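You operate a simulated robot arm through the tools that you are given. There is no shell and no other tool.

Carry out the task below with a simulated robot arm. There is one attempt and no reset: what you move stays moved.

Task
Cap the brown crossover with the white protector and tray it in cell 4.
Fine: clamp the green chuck for the work and release it; hand-tight, crossover standing. Set down upright: brown crossover.

It is judged by the outcome, as a careful person would: the job done as asked, and still so three seconds after it is handed in. It fails if anything else is knocked over, pushed out of place, dropped, spilled or broken. Lids that push on must go on centred and level and be pressed home; caps that screw on are set level and turned clockwise until they are tight.

Robot
A 6-joint arm with a two-finger gripper, fixed in place. Base frame: the origin is on the floor under the middle of its stand, x ahead of it, y to its left, z up; the work surface is at about z = 800. Readings come in mm, degrees, newtons and seconds.
It reaches about 1417 mm from its shoulder. Its first joint turns from -166.0 to 166.0 degrees. Payload 3.43 kg.
The TCP is the grasp point between the finger pads, 20 mm short of the fingertips. In the tool frame z runs along the fingers and y along their closing line. The gripper opens to 190 mm; its body begins 248 mm behind the TCP.
Orientation is that of the tool frame in the base frame, as a unit quaternion [x, y, z, w]. With the fingers straight down and closing along the base's y, the tool's x points along the base's -x, its y along +y and its z along -z.

Tools
- The arm moves only by the tool move_arm. Its argument "series" is a list of rows, each a list of 6 numbers: the shift along the tool's x, y, z in mm, then the turn, a rotation vector about the tool's x, y, z in degrees. In form: [[x, y, z, ax, ay, az], ...]. A call has 1 to 20 rows; each row shifts and turns the commanded pose from where the row before left it, along the tool's axes as they then stand. "grip" is the finger opening in mm, from 0 to 190, set as the call begins (left out, the last holds). A row lasts 0.2 s, in which the tool goes at most 50 mm and 8.6 degrees; a call with a longer step from one row to the next is refused whole, and so is a gripper value outside its range. A pose out of reach is approached as far as the arm can. The call stops where the force on the tool passes 90 N (or 10 N more than at its start, if that is more) or the arm is blocked; 0.2 s more then pass. Each finger travels about 153 mm/s and halts on what it meets, pressing with about 43 N; the grip force reading is that of the motor and also rises with nothing between the fingers. The clock runs only during rows and for 0.2 s after the last one: add rows that do not move to give the fingers time. It gives the time, the measured TCP pose, the force on the tool (base axes), the opening and the grip force at its end, in the units of the frame above (readings bear some noise), with the torque about the TCP (base axes, N m) and any sound that the robot's microphone picked up.
- Cameras (640 x 400 px; columns grow to the right, rows downward): "scene" is fixed at [222.1, -650.9, 1392]; the picture's right is [-0.24, -0.97, 0.00], its down [-0.81, 0.20, -0.56] and it looks along [0.54, -0.13, -0.83] (base axes); focal length 220 px, centre (320, 200). "wrist" rides on the gripper at [70, -8, -288] in the tool frame; the picture's right is [0.12, 0.99, 0.00], its down [-0.96, 0.12, -0.25] and it looks along [-0.25, 0.03, 0.97] (tool axes); focal length 261 px, centre (320, 200). There is no depth. A picture from a camera that has moved, and an enlarged one, comes with that camera's place and axes in the base frame and with its lens.
- snapshot(camera): a new picture of that camera. The clock stands still meanwhile.
- lift_body(by): moves the trunk up (or, below 0, down) by that many mm; the arm rides with it, the base frame stays. It gives what a move gives, with no picture.
- zoom(camera, box): a new picture of the part [left, top, right, bottom] of that camera's present view, enlarged. The clock stands still meanwhile.
- job_done(): hands the job in; it is judged then, once.

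Nothing tells you positions but the pictures and the camera data. Unless the task says otherwise, let go and move clear before handing in.

The tools are called after "Emit:" by a JSON object that holds its "fn" and its "kwargs". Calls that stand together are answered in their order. move_arm: Moves the arm, as the interface text tells. Its arguments: {"type":"object","properties":{"series":{"type":"array","items":{"type":"array","items":{"type":"number"}}},"grip":{"type":"number"}},"required":["series"]} The other tools are called the same way: lift_body (by) moves the trunk up or down; snapshot (camera) takes a picture; zoom (camera, box) takes an enlarged picture of a part of a camera's view; job_done () hands the job in.

At the start:

```text
time: 0.0
position: [421.2, -549.6, 1201.2]
orientation: [0.0, 1.0, 0.0, -0.001]
contact_force: [-1.4, -0.5, 0.2]
ft_torque: [0.01, -0.01, -0.01]
width: 190.2
gripper_force: 0.0
trunk travel left (down, up): [-300.0, 140.0]
```

scene: 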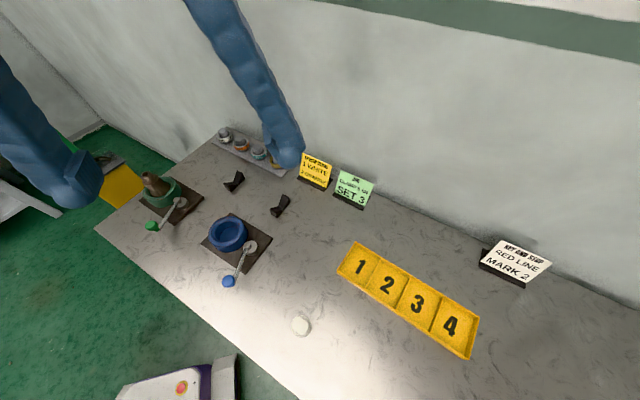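
wrist: 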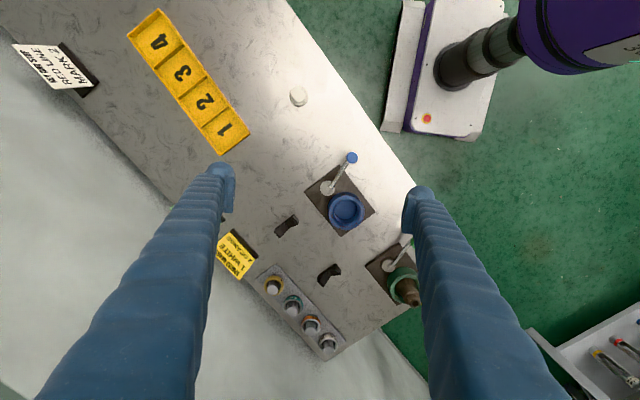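

I see a bench with a green chuck holding a brown crossover, a blue chuck, a yellow 4-cell tray, signs and a white disc that is probably the protector. I'll look closer before moving.

Emit:
{"fn": "zoom", "kwargs": {"camera": "scene", "box": [120, 120, 280, 220]}}

Emit:
{"fn": "zoom", "kwargs": {"camera": "scene", "box": [280, 140, 400, 215]}}

Emit:
{"fn": "zoom", "kwargs": {"camera": "scene", "box": [440, 210, 600, 310]}}

Emit:
{"fn": "zoom", "kwargs": {"camera": "scene", "box": [190, 200, 350, 350]}}

Emit:
{"fn": "zoom", "kwargs": {"camera": "wrist", "box": [200, 130, 440, 360]}}

Emit:
{"fn": "zoom", "kwargs": {"camera": "wrist", "box": [0, 0, 320, 200]}}

```text
4.00 times, centred on (200, 170) of scene
camera zoom: at [222.1, -650.9, 1392.0], right [-0.24, -0.97, 0.0], down [-0.81, 0.2, -0.56], along [0.54, -0.13, -0.83], focal length 881 px, centre (800, 320)
```

zoom: 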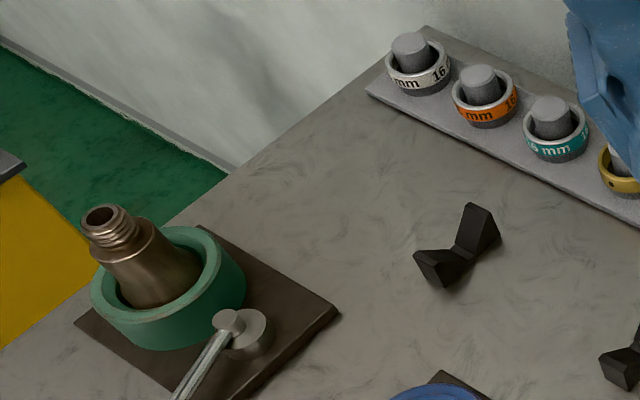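

```text
5.33 times, centred on (340, 178) of scene
camera zoom: at [222.1, -650.9, 1392.0], right [-0.24, -0.97, 0.0], down [-0.81, 0.2, -0.56], along [0.54, -0.13, -0.83], focal length 1175 px, centre (213, 320)
```

zoom: 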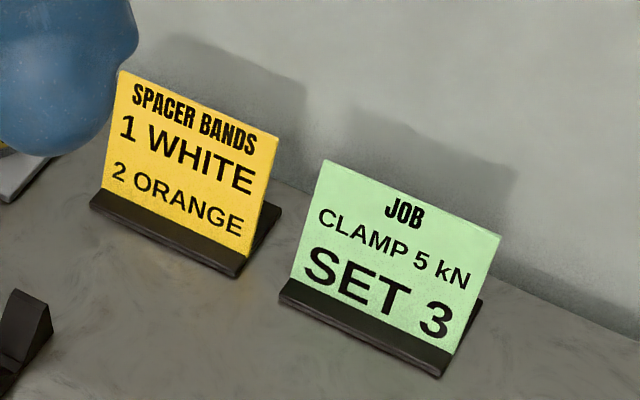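

```text
4.00 times, centred on (520, 260) of scene
camera zoom: at [222.1, -650.9, 1392.0], right [-0.24, -0.97, 0.0], down [-0.81, 0.2, -0.56], along [0.54, -0.13, -0.83], focal length 881 px, centre (-480, -40)
```

zoom: 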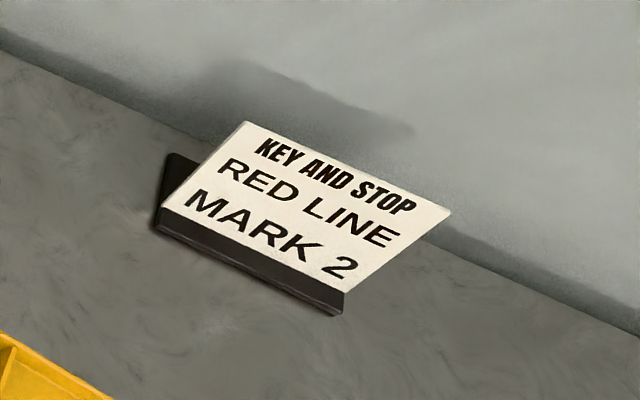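

```text
2.67 times, centred on (270, 275) of scene
camera zoom: at [222.1, -650.9, 1392.0], right [-0.24, -0.97, 0.0], down [-0.81, 0.2, -0.56], along [0.54, -0.13, -0.83], focal length 588 px, centre (453, 0)
```

zoom: 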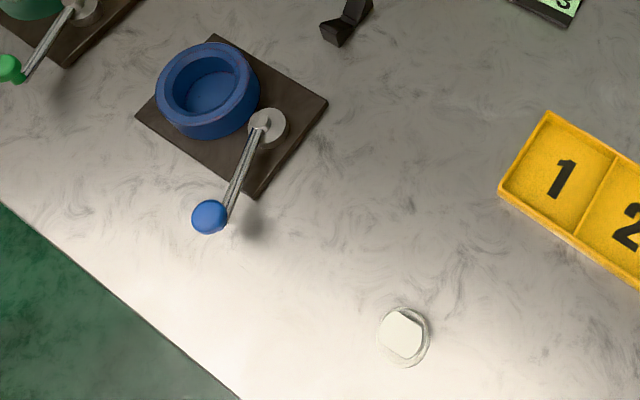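

```text
1.74 times, centred on (320, 245) of wrist
camera zoom: at [350.9, -558.2, 1488.6], right [-0.12, 0.99, 0.0], down [0.96, 0.12, 0.25], along [0.25, 0.03, -0.97], focal length 453 px, centre (320, 122)
```

zoom: 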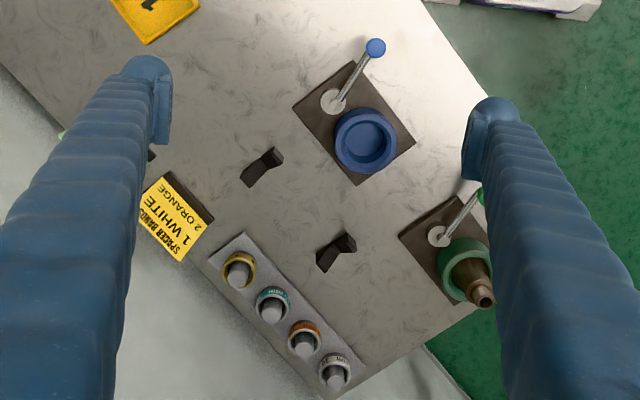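

```text
2.00 times, centred on (160, 100) of wrist
camera zoom: at [350.9, -558.2, 1488.6], right [-0.12, 0.99, 0.0], down [0.96, 0.12, 0.25], along [0.25, 0.03, -0.97], focal length 521 px, centre (640, 400)
```

zoom: 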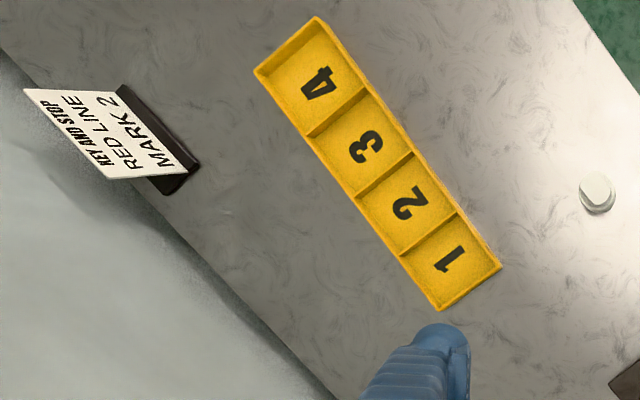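

The green chuck with the crossover is near (725, -277), the white protector near (272, -618), and the tray lies beyond it. I'll move the wrist camera over the chuck to inspect it.

Emit:
{"fn": "move_arm", "kwargs": {"series": [[-24.5, 26.6, 10, 0, 0, 0], [-24.5, 26.6, 10, 0, 0, 0], [-24.5, 26.6, 10, 0, 0, 0], [-24.5, 26.6, 10, 0, 0, 0], [-24.5, 26.6, 10, 0, 0, 0], [-24.5, 26.6, 10, 0, 0, 0], [-24.5, 26.6, 10, 0, 0, 0], [-24.5, 26.6, 10, 0, 0, 0], [-24.5, 26.6, 10, 0, 0, 0], [-24.5, 26.6, 10, 0, 0, 0]]}}

Emit:
{"fn": "snapshot", "kwargs": {"camera": "wrist"}}

Emit:
{"fn": "snapshot", "kwargs": {"camera": "scene"}}

```text
time: 2.2
position: [664.2, -282.3, 1099.4]
orientation: [0.001, 1.0, 0.0, -0.001]
contact_force: [0.3, -0.1, -0.8]
ft_torque: [0.01, 0.1, -0.02]
width: 189.8
gripper_force: 0.1
trunk travel left (down, up): [-300.0, 140.0]
```

```text
taken
camera wrist: at [594.7, -291.4, 1387.1], right [-0.12, 0.99, 0.0], down [0.96, 0.12, 0.25], along [0.24, 0.03, -0.97], focal length 261 px, centre (320, 200)
```

wrist: 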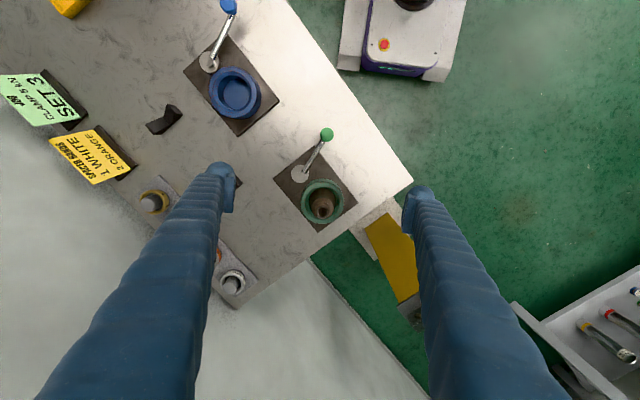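

```text
taken
```

scene: 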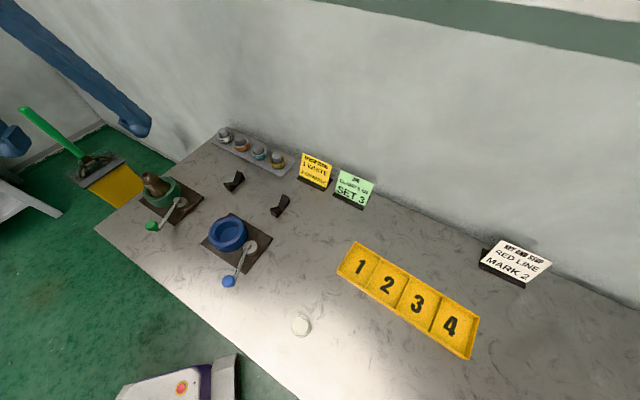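

Emit:
{"fn": "zoom", "kwargs": {"camera": "wrist", "box": [260, 110, 380, 240]}}

Emit:
{"fn": "zoom", "kwargs": {"camera": "wrist", "box": [140, 0, 290, 140]}}

Emit:
{"fn": "zoom", "kwargs": {"camera": "scene", "box": [130, 160, 210, 240]}}

Emit:
{"fn": "zoom", "kwargs": {"camera": "scene", "box": [200, 115, 300, 180]}}

Emit:
{"fn": "zoom", "kwargs": {"camera": "scene", "box": [330, 230, 490, 360]}}

Emit:
{"fn": "zoom", "kwargs": {"camera": "scene", "box": [270, 300, 334, 350]}}

```text
3.08 times, centred on (320, 175) of wrist
camera zoom: at [594.7, -291.4, 1387.1], right [-0.12, 0.99, 0.0], down [0.96, 0.12, 0.25], along [0.24, 0.03, -0.97], focal length 802 px, centre (320, 277)
```

zoom: 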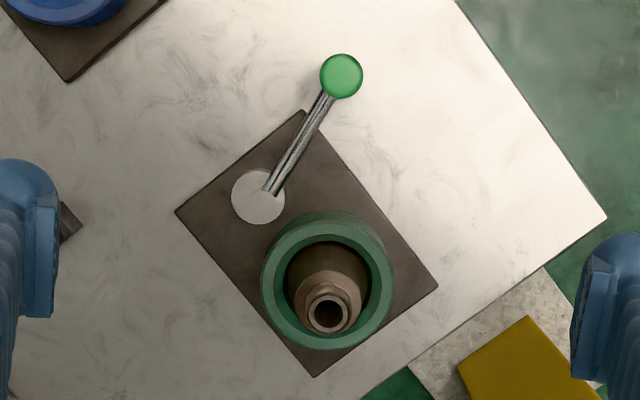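

```text
2.86 times, centred on (215, 70) of wrist
camera zoom: at [594.7, -291.4, 1387.1], right [-0.12, 0.99, 0.0], down [0.96, 0.12, 0.25], along [0.24, 0.03, -0.97], focal length 745 px, centre (620, 571)
```

zoom: 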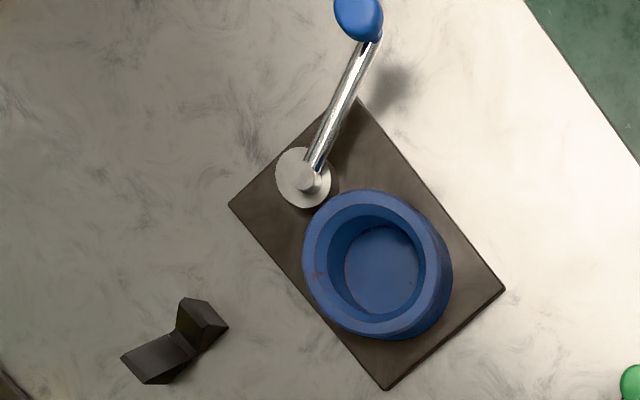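

```text
5.00 times, centred on (170, 200) of scene
camera zoom: at [222.1, -650.9, 1392.0], right [-0.24, -0.97, 0.0], down [-0.81, 0.2, -0.56], along [0.54, -0.13, -0.83], focal length 1102 px, centre (1070, 200)
```

zoom: 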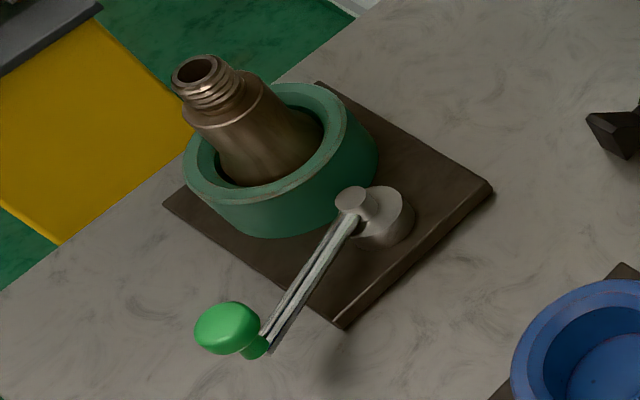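

```text
6.15 times, centred on (250, 148) of scene
camera zoom: at [222.1, -650.9, 1392.0], right [-0.24, -0.97, 0.0], down [-0.81, 0.2, -0.56], along [0.54, -0.13, -0.83], focal length 1356 px, centre (751, 523)
```

zoom: 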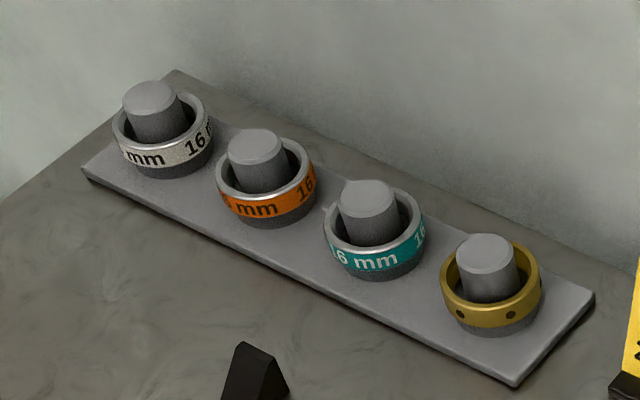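

```text
3.08 times, centred on (410, 295) of scene
camera zoom: at [222.1, -650.9, 1392.0], right [-0.24, -0.97, 0.0], down [-0.81, 0.2, -0.56], along [0.54, -0.13, -0.83], focal length 678 px, centre (43, -92)
```

zoom: 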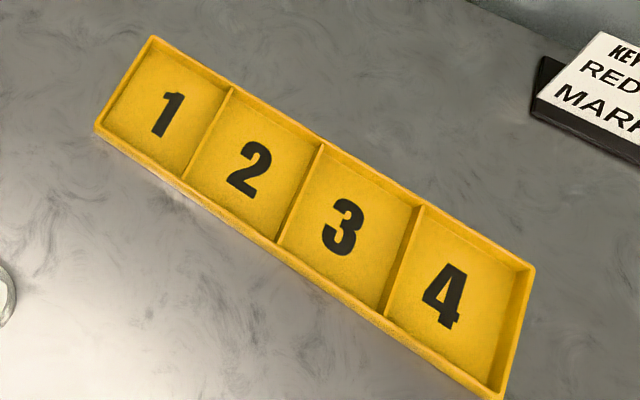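

```text
8.00 times, centred on (302, 325) of scene
camera zoom: at [222.1, -650.9, 1392.0], right [-0.24, -0.97, 0.0], down [-0.81, 0.2, -0.56], along [0.54, -0.13, -0.83], focal length 1763 px, centre (464, -800)
```

zoom: 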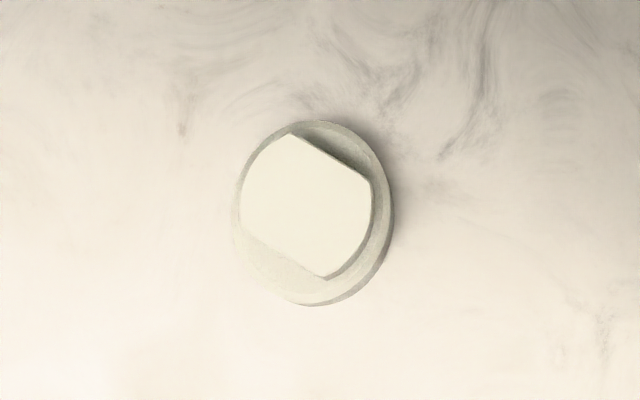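

The crossover stands loosely in the green ring chuck, whose crank hub is near (677, -322) with the knob near (597, -276, 860). I'll zoom in tighter on the crank, threads and chuck jaws before touching anything.

Emit:
{"fn": "zoom", "kwargs": {"camera": "wrist", "box": [285, 120, 345, 190]}}

Emit:
{"fn": "zoom", "kwargs": {"camera": "wrist", "box": [295, 172, 351, 228]}}

Emit:
{"fn": "zoom", "kwargs": {"camera": "scene", "box": [140, 190, 190, 235]}}

Emit:
{"fn": "zoom", "kwargs": {"camera": "scene", "box": [135, 165, 185, 205]}}

```text
5.71 times, centred on (315, 155) of wrist
camera zoom: at [594.7, -291.4, 1387.1], right [-0.12, 0.99, 0.0], down [0.96, 0.12, 0.25], along [0.24, 0.03, -0.97], focal length 1489 px, centre (349, 457)
```

zoom: 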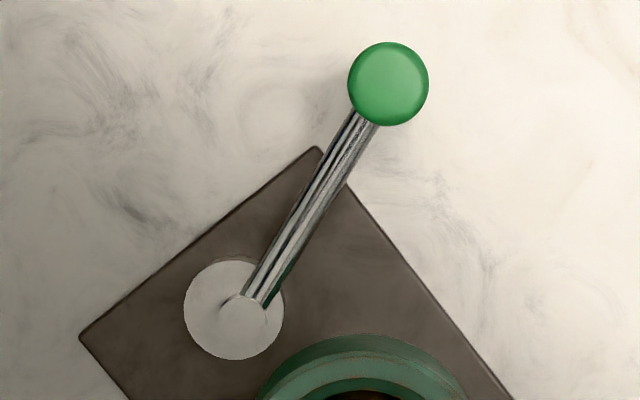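

```text
7.14 times, centred on (323, 200) of wrist
camera zoom: at [594.7, -291.4, 1387.1], right [-0.12, 0.99, 0.0], down [0.96, 0.12, 0.25], along [0.24, 0.03, -0.97], focal length 1862 px, centre (299, 200)
```

zoom: 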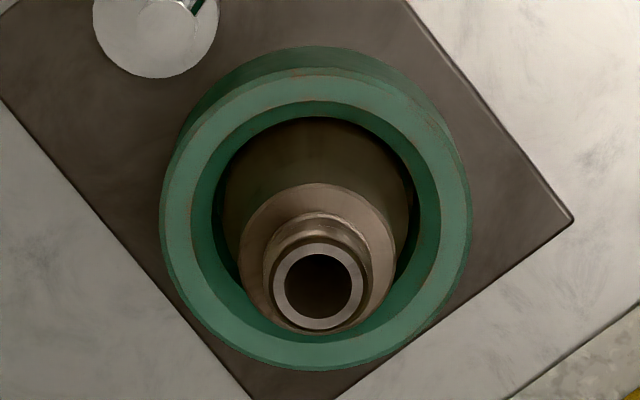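

```text
8.89 times, centred on (165, 212) of scene
camera zoom: at [222.1, -650.9, 1392.0], right [-0.24, -0.97, 0.0], down [-0.81, 0.2, -0.56], along [0.54, -0.13, -0.83], focal length 1959 px, centre (1698, 89)
```

zoom: 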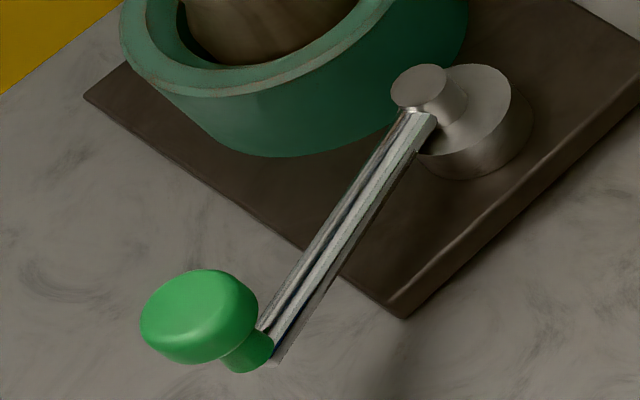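

```text
10.00 times, centred on (160, 185) of scene
camera zoom: at [222.1, -650.9, 1392.0], right [-0.24, -0.97, 0.0], down [-0.81, 0.2, -0.56], along [0.54, -0.13, -0.83], focal length 2203 px, centre (1920, 350)
```

zoom: 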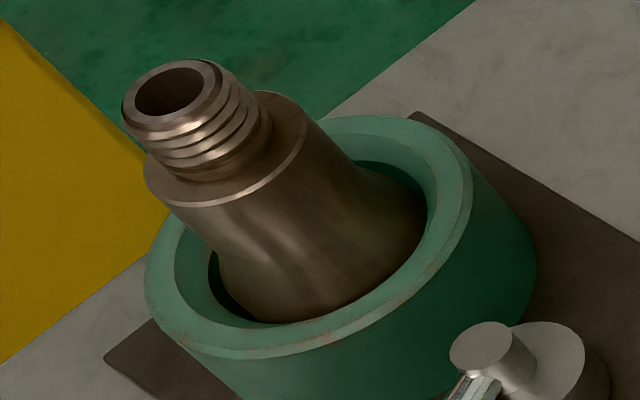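

The crank is a vertical-axis lever with a mushroom knob, so I'll grip the knob and swing it around the hub at about (687, -319). First I'll move above the knob with the fingers turned along its tangent.

Emit:
{"fn": "move_arm", "kwargs": {"series": [[16.8, 1.3, 25, 0, 0, 0], [16.8, 1.3, 25, 0, 0, 0], [16.8, 1.3, 25, 0, 0, 0], [16.8, 1.3, 25, 0, 0, 0], [0, 0, 25, 0, 0, 8.3], [0, 0, 25, 0, 0, 8.3], [0, 0, 25, 0, 0, 8.4], [0, 0, 0, 0, 0, 0]], "grip": 80}}

Emit:
{"fn": "snapshot", "kwargs": {"camera": "wrist"}}

Emit:
{"fn": "snapshot", "kwargs": {"camera": "scene"}}

```text
time: 4.0
position: [597.6, -277.8, 925.2]
orientation: [0.217, 0.976, 0.001, 0.0]
contact_force: [-0.6, 0.9, 0.7]
ft_torque: [-0.01, -0.03, -0.01]
width: 80.1
gripper_force: 0.0
trunk travel left (down, up): [-300.0, 140.0]
```

```text
taken
camera wrist: at [531.6, -257.1, 1213.7], right [0.31, 0.95, 0.0], down [0.92, -0.3, 0.25], along [0.23, -0.08, -0.97], focal length 261 px, centre (320, 200)
```

wrist: 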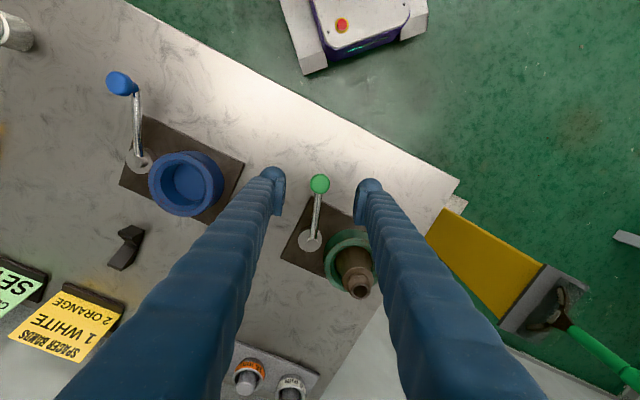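

```text
taken
```

scene: 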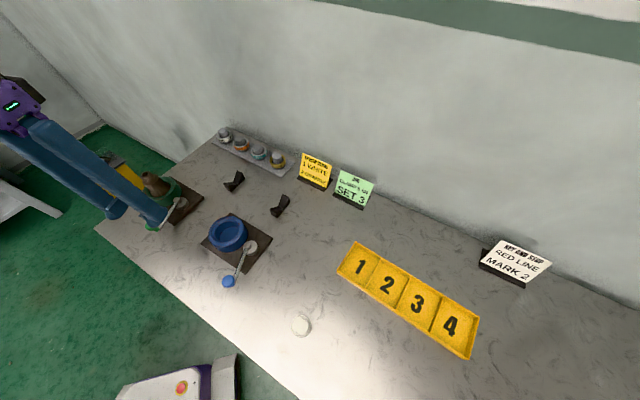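

The knob is centred between the fingers. I'll lower so the tips sit beside its head, above the ring height, and close on it.

Emit:
{"fn": "move_arm", "kwargs": {"series": [[0, 0, 18, 0, 0, 0], [0, 0, 18, 0, 0, 0], [0, 0, 16, 0, 0, 0], [0, 0, 0, 0, 0, 0]]}}

Emit:
{"fn": "move_arm", "kwargs": {"series": [[0, 0, 0, 0, 0, 0], [0, 0, 0, 0, 0, 0], [0, 0, 0, 0, 0, 0], [0, 0, 0, 0, 0, 0]], "grip": 10}}

Emit:
{"fn": "snapshot", "kwargs": {"camera": "wrist"}}

Emit:
{"fn": "zoom", "kwargs": {"camera": "scene", "box": [110, 160, 210, 240]}}

```text
time: 5.0
position: [599.4, -277.1, 874.7]
orientation: [0.216, 0.976, 0.0, 0.001]
contact_force: [0.2, -0.2, -0.1]
ft_torque: [0.04, -0.02, -0.01]
width: 80.1
gripper_force: 0.0
trunk travel left (down, up): [-300.0, 140.0]
```

```text
time: 6.0
position: [597.7, -279.5, 874.1]
orientation: [0.216, 0.976, 0.001, -0.001]
contact_force: [-8.9, -18.6, -5.0]
ft_torque: [-0.24, 0.08, 0.17]
width: 24.9
gripper_force: 45.2
trunk travel left (down, up): [-300.0, 140.0]
```

```text
taken
camera wrist: at [531.6, -257.4, 1161.1], right [0.31, 0.95, 0.0], down [0.92, -0.3, 0.25], along [0.23, -0.08, -0.97], focal length 261 px, centre (320, 200)
```

wrist: 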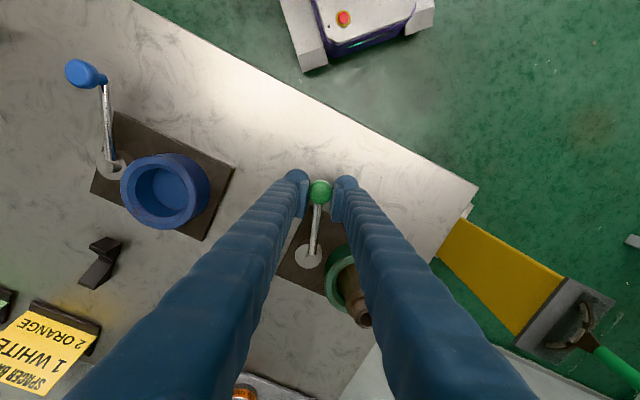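

```text
5.00 times, centred on (160, 200) of scene
camera zoom: at [222.1, -650.9, 1392.0], right [-0.24, -0.97, 0.0], down [-0.81, 0.2, -0.56], along [0.54, -0.13, -0.83], focal length 1102 px, centre (1120, 200)
```

zoom: 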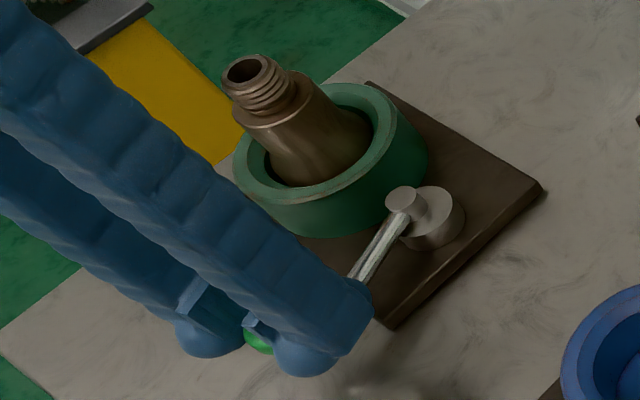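

The knob is gripped. I'll try the clamp direction, clockwise first, with a small gentle arc and watch the force.

Emit:
{"fn": "move_arm", "kwargs": {"series": [[-0.06, 3.4, 0, 0, 0, 2], [-0.06, 3.4, 0, 0, 0, 2], [-0.06, 3.4, 0, 0, 0, 2], [0, 0, 0, 0, 0, 0]]}}

```text
time: 7.0
position: [602.9, -271.6, 874.6]
orientation: [0.268, 0.964, 0.001, 0.001]
contact_force: [-15.9, -53.4, 1.8]
ft_torque: [-0.83, -0.05, 0.57]
width: 42.2
gripper_force: 28.0
trunk travel left (down, up): [-300.0, 140.0]
```

The knob didn't move clockwise: the fingers were forced apart and the reaction was about 53 N. I'll go back and try counter-clockwise.

Emit:
{"fn": "move_arm", "kwargs": {"series": [[-0.06, -3.4, 0, 0, 0, -2], [-0.06, -3.4, 0, 0, 0, -2], [-0.06, -3.4, 0, 0, 0, -2], [0, 0, 0, 0, 0, 0]]}}

Emit:
{"fn": "move_arm", "kwargs": {"series": [[-0.06, -3.4, 0, 0, 0, -2], [-0.06, -3.4, 0, 0, 0, -2], [-0.06, -3.4, 0, 0, 0, -2], [0, 0, 0, 0, 0, 0]]}}

Emit:
{"fn": "snapshot", "kwargs": {"camera": "wrist"}}

```text
time: 8.0
position: [597.0, -277.7, 873.6]
orientation: [0.216, 0.976, 0.001, 0.0]
contact_force: [-7.9, -25.8, 8.3]
ft_torque: [-0.25, 0.31, 0.15]
width: 24.7
gripper_force: 44.7
trunk travel left (down, up): [-300.0, 140.0]
```

```text
time: 9.0
position: [593.9, -285.8, 874.2]
orientation: [0.164, 0.986, 0.0, -0.001]
contact_force: [-1.2, 7.2, 7.4]
ft_torque: [0.18, 0.15, 0.54]
width: 24.7
gripper_force: 45.3
trunk travel left (down, up): [-300.0, 140.0]
```

```text
taken
camera wrist: at [525.5, -272.0, 1161.8], right [0.21, 0.98, 0.0], down [0.95, -0.2, 0.25], along [0.24, -0.05, -0.97], focal length 261 px, centre (320, 200)
```

wrist: 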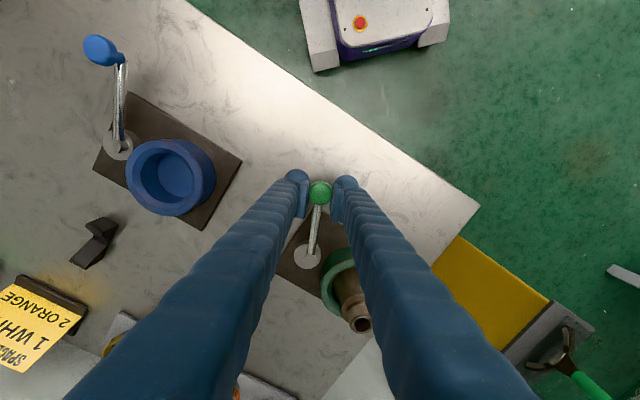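

Counter-clockwise moves freely at about 7 N, so that is the clamping direction. I'll continue the arc.

Emit:
{"fn": "move_arm", "kwargs": {"series": [[-0.24, -6.8, 0, 0, 0, -4], [-0.24, -6.8, 0, 0, 0, -4], [-0.24, -6.8, 0, 0, 0, -4], [-0.24, -6.8, 0, 0, 0, -4], [-0.24, -6.8, 0, 0, 0, -4], [-0.24, -6.8, 0, 0, 0, -4]]}}

Emit:
{"fn": "snapshot", "kwargs": {"camera": "wrist"}}

```text
time: 10.4
position: [588.4, -327.6, 875.4]
orientation: [-0.044, 0.999, 0.0, 0.0]
contact_force: [-12.3, 1.1, -10.3]
ft_torque: [0.08, 0.13, 0.19]
width: 24.6
gripper_force: 44.5
trunk travel left (down, up): [-300.0, 140.0]
```

```text
taken
camera wrist: at [520.1, -342.7, 1162.0], right [-0.21, 0.98, 0.0], down [0.95, 0.2, 0.25], along [0.24, 0.05, -0.97], focal length 261 px, centre (320, 200)
```

wrist: 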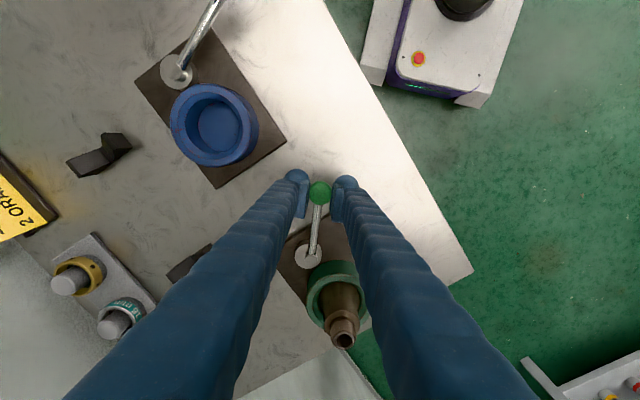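

It swings smoothly. I'll continue counter-clockwise, watching for the clamp stop.

Emit:
{"fn": "move_arm", "kwargs": {"series": [[0.1, -6.85, 0, 0, 0, -4], [0.0, -6.85, 0, 0, 0, -4], [-0.1, -6.85, 0, 0, 0, -4], [-0.24, -6.85, 0, 0, 0, -4], [-0.24, -6.85, 0, 0, 0, -4]]}}

Emit:
{"fn": "snapshot", "kwargs": {"camera": "wrist"}}

```text
time: 11.6
position: [598.4, -362.0, 874.9]
orientation: [-0.216, 0.976, 0.0, 0.0]
contact_force: [3.6, 3.5, -10.3]
ft_torque: [0.11, -0.09, 0.03]
width: 24.9
gripper_force: 45.4
trunk travel left (down, up): [-300.0, 140.0]
```

```text
taken
camera wrist: at [538.3, -399.6, 1162.2], right [-0.53, 0.85, 0.0], down [0.82, 0.51, 0.25], along [0.21, 0.13, -0.97], focal length 261 px, centre (320, 200)
```

wrist: 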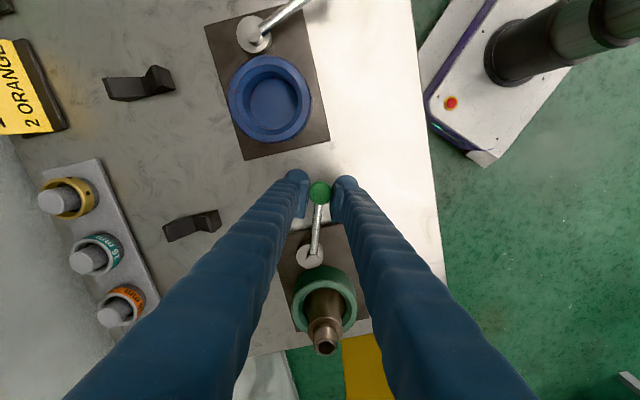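

Still low resistance. Continuing the arc in small steps.

Emit:
{"fn": "move_arm", "kwargs": {"series": [[-0.24, -6.82, 0, 0, 0, -4], [-0.24, -6.82, 0, 0, 0, -4], [-0.24, -6.82, 0, 0, 0, -4], [-0.24, -6.82, 0, 0, 0, -4], [-0.24, -6.82, 0, 0, 0, -4]]}}

Emit:
{"fn": "snapshot", "kwargs": {"camera": "wrist"}}

```text
time: 12.8
position: [616.8, -388.2, 874.6]
orientation: [-0.385, 0.923, 0.001, 0.0]
contact_force: [3.6, 10.6, 8.9]
ft_torque: [0.04, 0.0, -0.31]
width: 24.3
gripper_force: 45.0
trunk travel left (down, up): [-300.0, 140.0]
```

```text
taken
camera wrist: at [573.7, -444.4, 1162.4], right [-0.79, 0.62, 0.0], down [0.6, 0.76, 0.25], along [0.15, 0.19, -0.97], focal length 261 px, centre (320, 200)
```

wrist: 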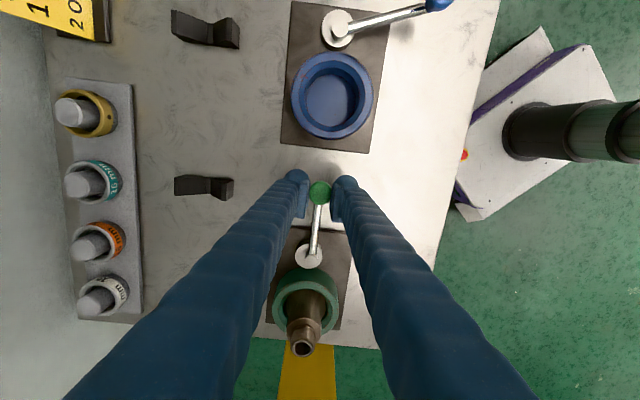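

About 70° of travel so far with no stop. Continuing.

Emit:
{"fn": "move_arm", "kwargs": {"series": [[-0.24, -6.82, 0, 0, 0, -4], [-0.24, -6.82, 0, 0, 0, -4], [-0.24, -6.82, 0, 0, 0, -4], [-0.24, -6.82, 0, 0, 0, -4], [-0.24, -6.82, 0, 0, 0, -4]]}}

Emit:
{"fn": "snapshot", "kwargs": {"camera": "wrist"}}

```text
time: 14.0
position: [628.9, -397.2, 873.8]
orientation: [-0.538, 0.843, 0.011, -0.005]
contact_force: [-57.0, 61.0, 16.3]
ft_torque: [0.75, 0.85, -0.88]
width: 55.0
gripper_force: 39.3
trunk travel left (down, up): [-300.0, 140.0]
```

```text
taken
camera wrist: at [613.7, -468.3, 1160.5], right [-0.95, 0.31, 0.02], down [0.31, 0.92, 0.25], along [0.06, 0.25, -0.97], focal length 261 px, centre (320, 200)
```

wrist: 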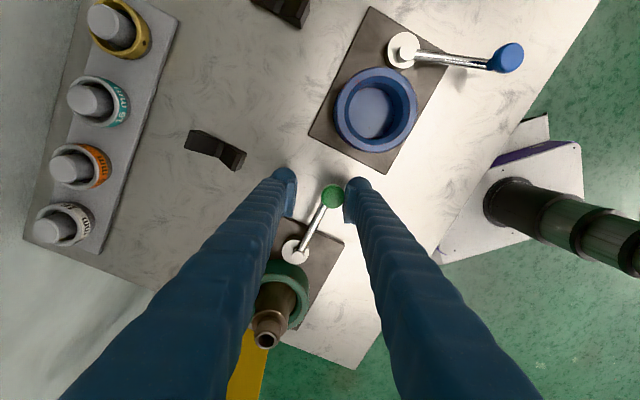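

The lever hit its end stop after about 70° of counter-clockwise travel, and the fingers spread at about 80 N. I'll relax the push, open the fingers and rise to check that the chuck has closed.

Emit:
{"fn": "move_arm", "kwargs": {"series": [[-0.2, 5, 0, 0, 0, 3], [-0.2, 5, 0, 0, 0, 3], [-0.2, 4, 0, 0, 0, 2.5], [0, 0, 0, 0, 0, 0]]}}

Emit:
{"fn": "move_arm", "kwargs": {"series": [[0, 0, 0, 0, 0, 0], [0, 0, 0, 0, 0, 0]], "grip": 80}}

Emit:
{"fn": "snapshot", "kwargs": {"camera": "wrist"}}

```text
time: 15.0
position: [621.7, -396.3, 875.0]
orientation: [-0.474, 0.881, 0.007, -0.004]
contact_force: [-54.8, 20.4, -5.3]
ft_torque: [0.13, 0.42, 0.37]
width: 42.7
gripper_force: 28.1
trunk travel left (down, up): [-300.0, 140.0]
```

```text
time: 15.6
position: [634.5, -402.5, 874.7]
orientation: [-0.473, 0.881, 0.0, 0.001]
contact_force: [0.2, 1.5, 0.3]
ft_torque: [-0.04, 0.0, 0.0]
width: 79.8
gripper_force: 0.1
trunk travel left (down, up): [-300.0, 140.0]
```

```text
taken
camera wrist: at [602.3, -465.6, 1162.1], right [-0.89, 0.45, 0.0], down [0.43, 0.87, 0.25], along [0.11, 0.22, -0.97], focal length 261 px, centre (320, 200)
```

wrist: 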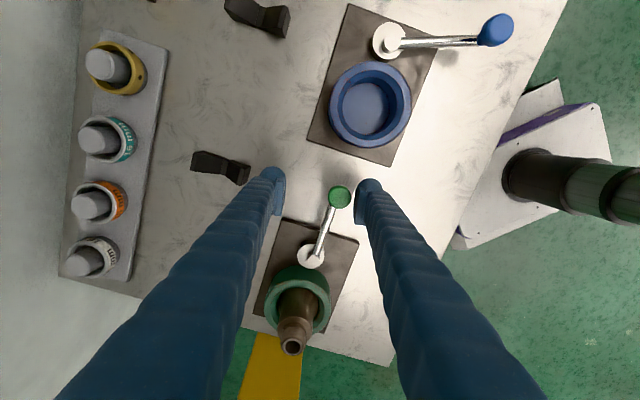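

The knob stays at the stop near (613, -391). I'll rise and inspect the chuck from above.

Emit:
{"fn": "move_arm", "kwargs": {"series": [[0, 0, -30, 0, 0, 0], [0, 0, -30, 0, 0, 0], [0, 0, -30, 0, 0, 0], [0, 0, -40, 0, 0, 0], [0, 0, 0, 0, 0, 0]]}}

Emit:
{"fn": "zoom", "kwargs": {"camera": "wrist", "box": [250, 180, 370, 350]}}

Emit:
{"fn": "zoom", "kwargs": {"camera": "scene", "box": [130, 160, 210, 230]}}

```text
time: 16.8
position: [630.9, -400.2, 1004.8]
orientation: [-0.473, 0.881, 0.001, 0.0]
contact_force: [0.8, 0.6, 0.1]
ft_torque: [-0.05, 0.01, 0.01]
width: 80.1
gripper_force: 0.1
trunk travel left (down, up): [-300.0, 140.0]
```

```text
2.35 times, centred on (310, 265) of wrist
camera zoom: at [601.2, -465.0, 1292.1], right [-0.89, 0.45, 0.0], down [0.43, 0.87, 0.25], along [0.11, 0.22, -0.97], focal length 613 px, centre (344, 47)
```

zoom: 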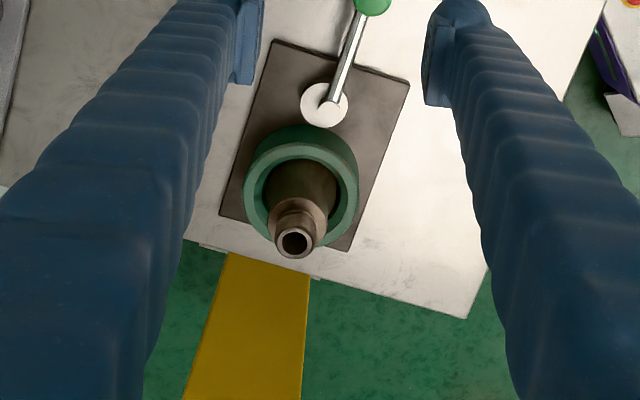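

```text
5.71 times, centred on (170, 195) of scene
camera zoom: at [222.1, -650.9, 1392.0], right [-0.24, -0.97, 0.0], down [-0.81, 0.2, -0.56], along [0.54, -0.13, -0.83], focal length 1259 px, centre (1177, 229)
```

zoom: 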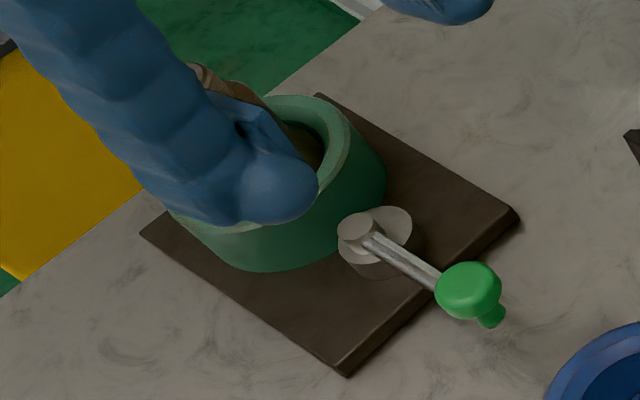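

The lever stays over and the crossover hasn't moved. I'll go over to the white protector, whose two flats seem to run at about 50° in the base frame, and look at it from above.

Emit:
{"fn": "move_arm", "kwargs": {"series": [[37.9, 17.8, 0, 0, 0, 0], [37.9, 17.8, 0, 0, 0, 0], [37.9, 17.8, 0, 0, 0, 0], [37.9, 17.8, 0, 0, 0, 0], [37.9, 17.8, 0, 0, 0, 0], [37.9, 17.8, 0, 0, 0, 0], [37.9, 17.8, 0, 0, 0, 0], [37.9, 17.8, 5, 0, 0, 0], [37.9, 17.8, 20, 0, 0, 0], [37.9, 17.8, 20, 0, 0, 0], [0, 0, 0, 0, 0, 0]]}}

Emit:
{"fn": "snapshot", "kwargs": {"camera": "wrist"}}

Emit:
{"fn": "zoom", "kwargs": {"camera": "wrist", "box": [280, 160, 360, 220]}}

Emit:
{"fn": "zoom", "kwargs": {"camera": "scene", "box": [130, 160, 210, 230]}}

```text
time: 19.2
position: [275.7, -619.0, 959.4]
orientation: [-0.474, 0.881, 0.0, 0.0]
contact_force: [0.3, -0.1, 0.0]
ft_torque: [0.06, 0.01, 0.01]
width: 80.2
gripper_force: 0.1
trunk travel left (down, up): [-300.0, 140.0]
```

```text
taken
camera wrist: at [244.7, -682.8, 1247.0], right [-0.89, 0.45, 0.0], down [0.43, 0.87, 0.25], along [0.11, 0.22, -0.97], focal length 261 px, centre (320, 200)
```

wrist: 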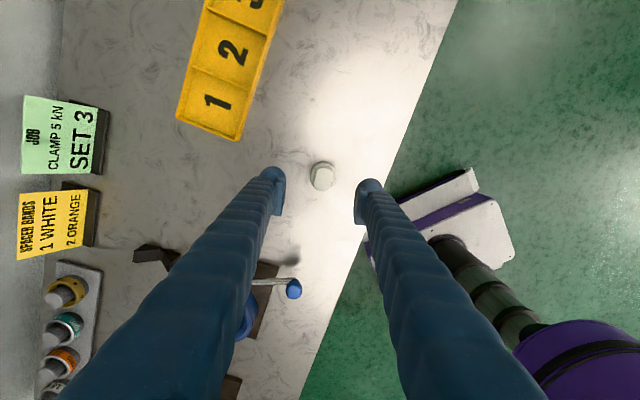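

```text
6.67 times, centred on (320, 190) of wrist
camera zoom: at [244.7, -682.8, 1247.0], right [-0.89, 0.45, 0.0], down [0.43, 0.87, 0.25], along [0.11, 0.22, -0.97], focal length 1738 px, centre (320, 267)
```

zoom: 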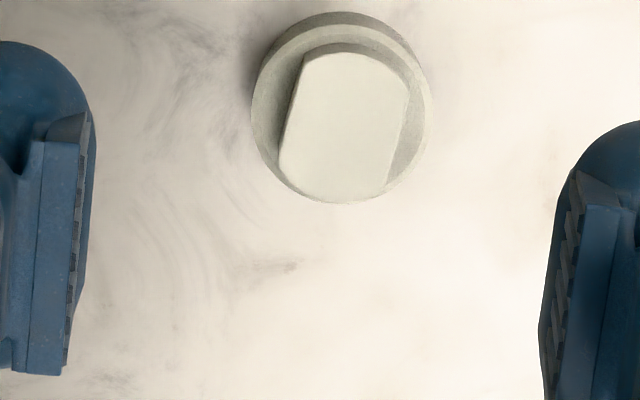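

```text
5.71 times, centred on (170, 195) of scene
camera zoom: at [222.1, -650.9, 1392.0], right [-0.24, -0.97, 0.0], down [-0.81, 0.2, -0.56], along [0.54, -0.13, -0.83], focal length 1259 px, centre (1177, 229)
```

zoom: 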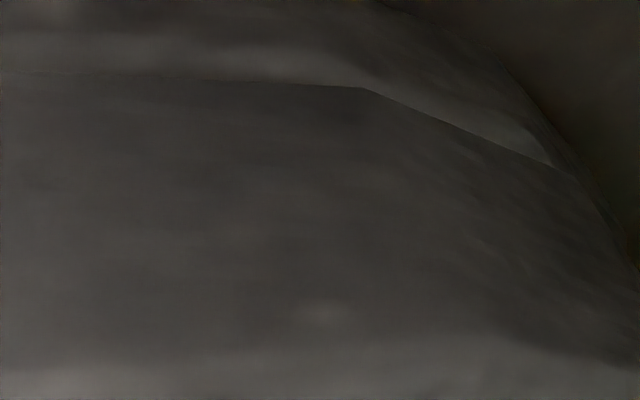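

The protector is about 45 mm across with a skirt and a flatted boss on top, roughly 26 mm across flats. I'll align the jaws to the flats and come down closer for a check.

Emit:
{"fn": "move_arm", "kwargs": {"series": [[0, 0, 0, 0, 0, 5], [2.2, 5.4, 15, 0, 0, 0], [0, 0, 25, 0, 0, 0], [0, 0, 24, 0, 0, 0], [0, 0, 0, 0, 0, 0]], "grip": 60}}

Emit:
{"fn": "snapshot", "kwargs": {"camera": "wrist"}}

Emit:
{"fn": "zoom", "kwargs": {"camera": "wrist", "box": [280, 150, 360, 210]}}

```text
time: 20.4
position: [269.4, -617.5, 894.2]
orientation: [-0.435, 0.901, 0.0, 0.0]
contact_force: [0.6, -0.3, -0.1]
ft_torque: [0.02, 0.01, 0.0]
width: 59.8
gripper_force: 0.1
trunk travel left (down, up): [-300.0, 140.0]
```

```text
taken
camera wrist: at [233.6, -678.0, 1182.2], right [-0.85, 0.52, 0.0], down [0.51, 0.82, 0.25], along [0.13, 0.21, -0.97], focal length 261 px, centre (320, 200)
```

wrist: 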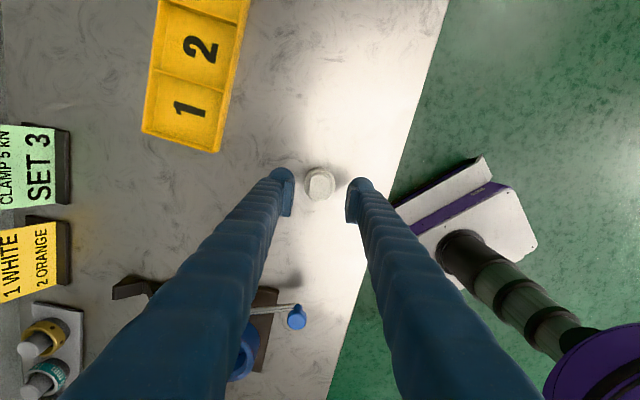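

```text
6.67 times, centred on (320, 180) of wrist
camera zoom: at [233.6, -678.0, 1182.2], right [-0.85, 0.52, 0.0], down [0.51, 0.82, 0.25], along [0.13, 0.21, -0.97], focal length 1738 px, centre (320, 333)
```

zoom: 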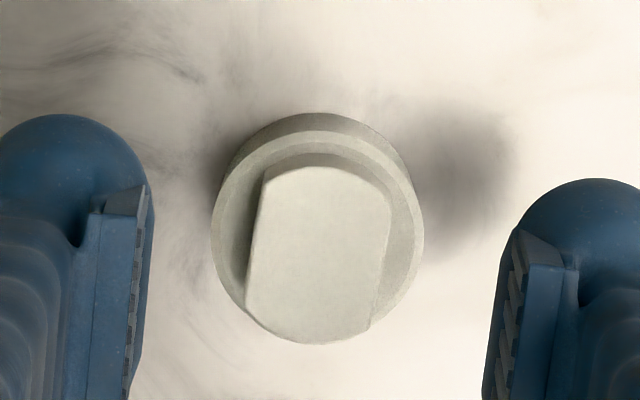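

The jaws are centred over the boss and parallel to its flats. I'll narrow the opening and lower toward the shoulder of the skirt.

Emit:
{"fn": "move_arm", "kwargs": {"series": [[0, 0, 10, 0, 0, 0], [0, 0, 10, 0, 0, 0], [0, 0, 10, 0, 0, 0], [0, 0, 8, 0, 0, 0], [0, 0, 0, 0, 0, 0]], "grip": 38}}

Emit:
{"fn": "zoom", "kwargs": {"camera": "wrist", "box": [280, 150, 360, 210]}}

```text
time: 21.6
position: [267.7, -617.6, 857.4]
orientation: [-0.434, 0.901, 0.0, 0.0]
contact_force: [-0.8, -0.2, 0.4]
ft_torque: [0.03, -0.01, -0.03]
width: 37.9
gripper_force: 0.1
trunk travel left (down, up): [-300.0, 140.0]
```

```text
6.67 times, centred on (320, 180) of wrist
camera zoom: at [231.7, -677.8, 1144.4], right [-0.85, 0.52, 0.0], down [0.51, 0.82, 0.25], along [0.13, 0.21, -0.97], focal length 1738 px, centre (320, 333)
```

zoom: 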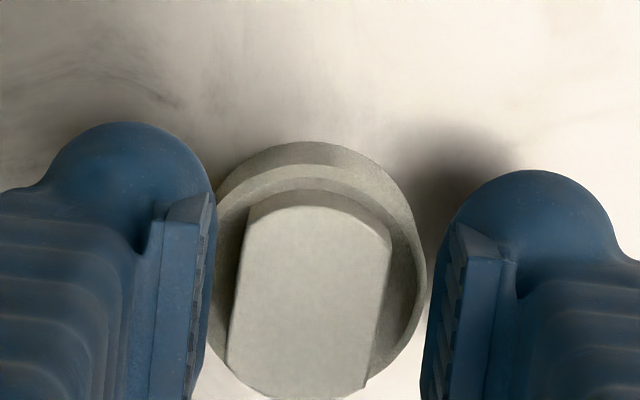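

The boss sits about 1.5 mm toward the left finger, so I'll correct that and continue down gently, feeling for the skirt.

Emit:
{"fn": "move_arm", "kwargs": {"series": [[0, -1.3, 3, 0, 0, 0], [0, 0, 2, 0, 0, 0], [0, 0, 2, 0, 0, 0], [0, 0, 0, 0, 0, 0]]}}

Emit:
{"fn": "zoom", "kwargs": {"camera": "wrist", "box": [280, 150, 360, 210]}}

```text
time: 22.6
position: [269.3, -619.4, 849.9]
orientation: [-0.434, 0.901, 0.0, 0.0]
contact_force: [-0.4, 0.6, -0.7]
ft_torque: [-0.02, -0.03, 0.02]
width: 38.1
gripper_force: 0.1
trunk travel left (down, up): [-300.0, 140.0]
```

```text
6.67 times, centred on (320, 180) of wrist
camera zoom: at [232.9, -679.4, 1137.8], right [-0.85, 0.52, 0.0], down [0.51, 0.82, 0.25], along [0.13, 0.21, -0.97], focal length 1738 px, centre (320, 333)
```

zoom: 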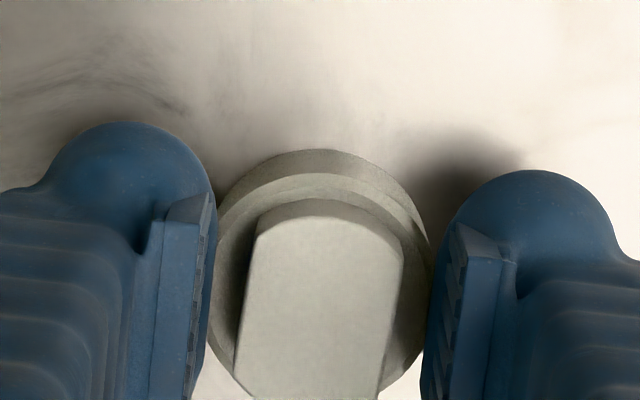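

Centred now. Continuing down in small steps to find the skirt top.

Emit:
{"fn": "move_arm", "kwargs": {"series": [[-1, 0, 1.5, 0, 0, 0], [0, 0, 1.5, 0, 0, 0], [0, 0, 0, 0, 0, 0]]}}

Emit:
{"fn": "move_arm", "kwargs": {"series": [[0, 0, 1.5, 0, 0, 0], [0, 0, 1.5, 0, 0, 0], [0, 0, 0, 0, 0, 0]]}}

Emit:
{"fn": "zoom", "kwargs": {"camera": "wrist", "box": [280, 150, 360, 210]}}

```text
time: 23.4
position: [268.8, -618.7, 848.1]
orientation: [-0.434, 0.901, 0.0, 0.001]
contact_force: [-2.2, -2.0, 10.8]
ft_torque: [-0.14, -0.11, 0.0]
width: 37.8
gripper_force: 0.1
trunk travel left (down, up): [-300.0, 140.0]
```

```text
time: 24.2
position: [269.2, -616.9, 846.4]
orientation: [-0.434, 0.901, -0.001, 0.001]
contact_force: [-1.7, -0.9, 42.4]
ft_torque: [-0.41, -0.48, -0.03]
width: 38.0
gripper_force: 0.1
trunk travel left (down, up): [-300.0, 140.0]
```

```text
6.67 times, centred on (320, 180) of wrist
camera zoom: at [233.1, -677.7, 1134.7], right [-0.85, 0.52, 0.0], down [0.51, 0.83, 0.25], along [0.13, 0.21, -0.97], focal length 1738 px, centre (320, 333)
```

zoom: 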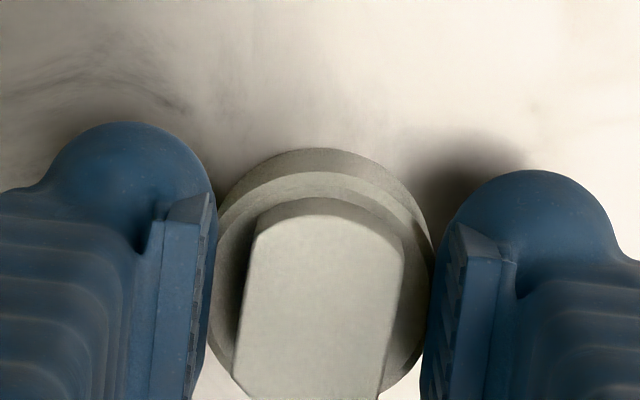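

Contact was felt at a skirt top of about z 827. I'll back up slightly and close on the flats.

Emit:
{"fn": "move_arm", "kwargs": {"series": [[0, 0, -3, 0, 0, 0], [0, 0, -2.3, 0, 0, 0], [0, 0, 0, 0, 0, 0]]}}

Emit:
{"fn": "move_arm", "kwargs": {"series": [[0, 0, 0, 0, 0, 0], [0, 0, 0, 0, 0, 0], [0, 0, 0, 0, 0, 0]], "grip": 10}}

Emit:
{"fn": "zoom", "kwargs": {"camera": "wrist", "box": [280, 150, 360, 210]}}

```text
time: 25.0
position: [269.7, -616.3, 849.0]
orientation: [-0.435, 0.9, 0.001, 0.0]
contact_force: [0.6, 0.5, 0.2]
ft_torque: [0.04, 0.01, 0.05]
width: 38.0
gripper_force: 0.0
trunk travel left (down, up): [-300.0, 140.0]
```

```text
time: 25.8
position: [270.9, -617.3, 852.5]
orientation: [-0.435, 0.901, -0.001, 0.001]
contact_force: [-1.7, 1.9, 32.9]
ft_torque: [0.14, 0.0, -0.15]
width: 24.5
gripper_force: 42.8
trunk travel left (down, up): [-300.0, 140.0]
```

```text
6.67 times, centred on (320, 180) of wrist
camera zoom: at [233.7, -677.3, 1139.6], right [-0.85, 0.52, 0.0], down [0.51, 0.83, 0.25], along [0.13, 0.21, -0.97], focal length 1738 px, centre (320, 333)
```

zoom: 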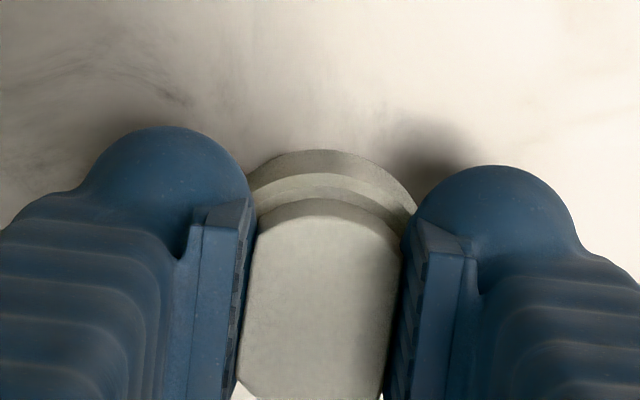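

The boss is gripped at 24.5 mm. I'll lift slowly and check that the protector comes up level.

Emit:
{"fn": "move_arm", "kwargs": {"series": [[0, 0, -5, 0, 0, 0], [0, 0, -10, 0, 0, 0], [0, 0, -20, 0, 0, 0], [0, 0, -25, 0, 0, 0], [0, 0, -30, 0, 0, 0], [0, 0, 0, 0, 0, 0]]}}

Emit:
{"fn": "snapshot", "kwargs": {"camera": "wrist"}}

Emit:
{"fn": "zoom", "kwargs": {"camera": "wrist", "box": [280, 150, 360, 210]}}

```text
time: 27.2
position: [270.1, -617.5, 942.6]
orientation: [-0.434, 0.901, 0.0, 0.001]
contact_force: [-1.3, 0.7, -0.4]
ft_torque: [-0.03, 0.02, -0.02]
width: 24.1
gripper_force: 42.7
trunk travel left (down, up): [-300.0, 140.0]
```

```text
taken
camera wrist: at [234.5, -678.8, 1229.2], right [-0.85, 0.52, 0.0], down [0.51, 0.82, 0.25], along [0.13, 0.21, -0.97], focal length 261 px, centre (320, 200)
```

wrist: 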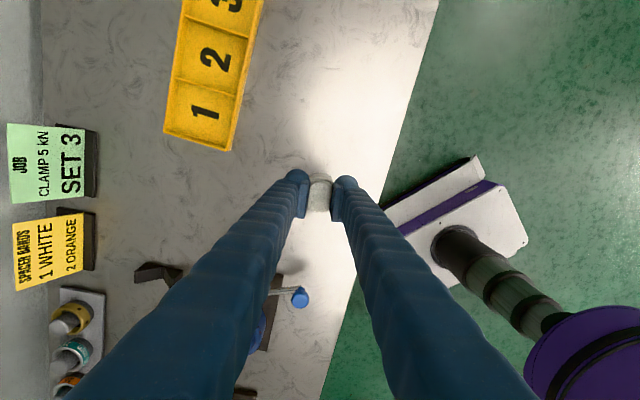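

```text
6.67 times, centred on (320, 180) of wrist
camera zoom: at [234.5, -678.8, 1229.2], right [-0.85, 0.52, 0.0], down [0.51, 0.82, 0.25], along [0.13, 0.21, -0.97], focal length 1738 px, centre (320, 333)
```

zoom: 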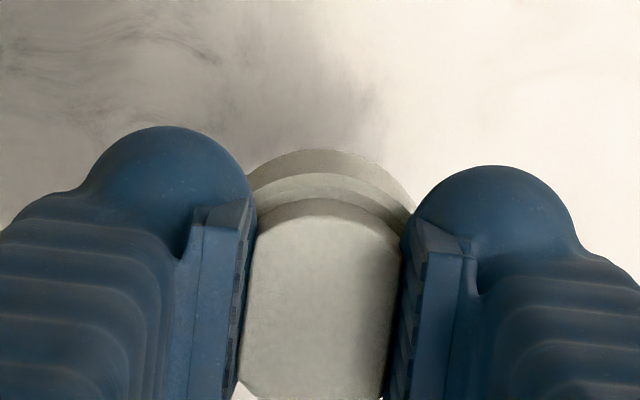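

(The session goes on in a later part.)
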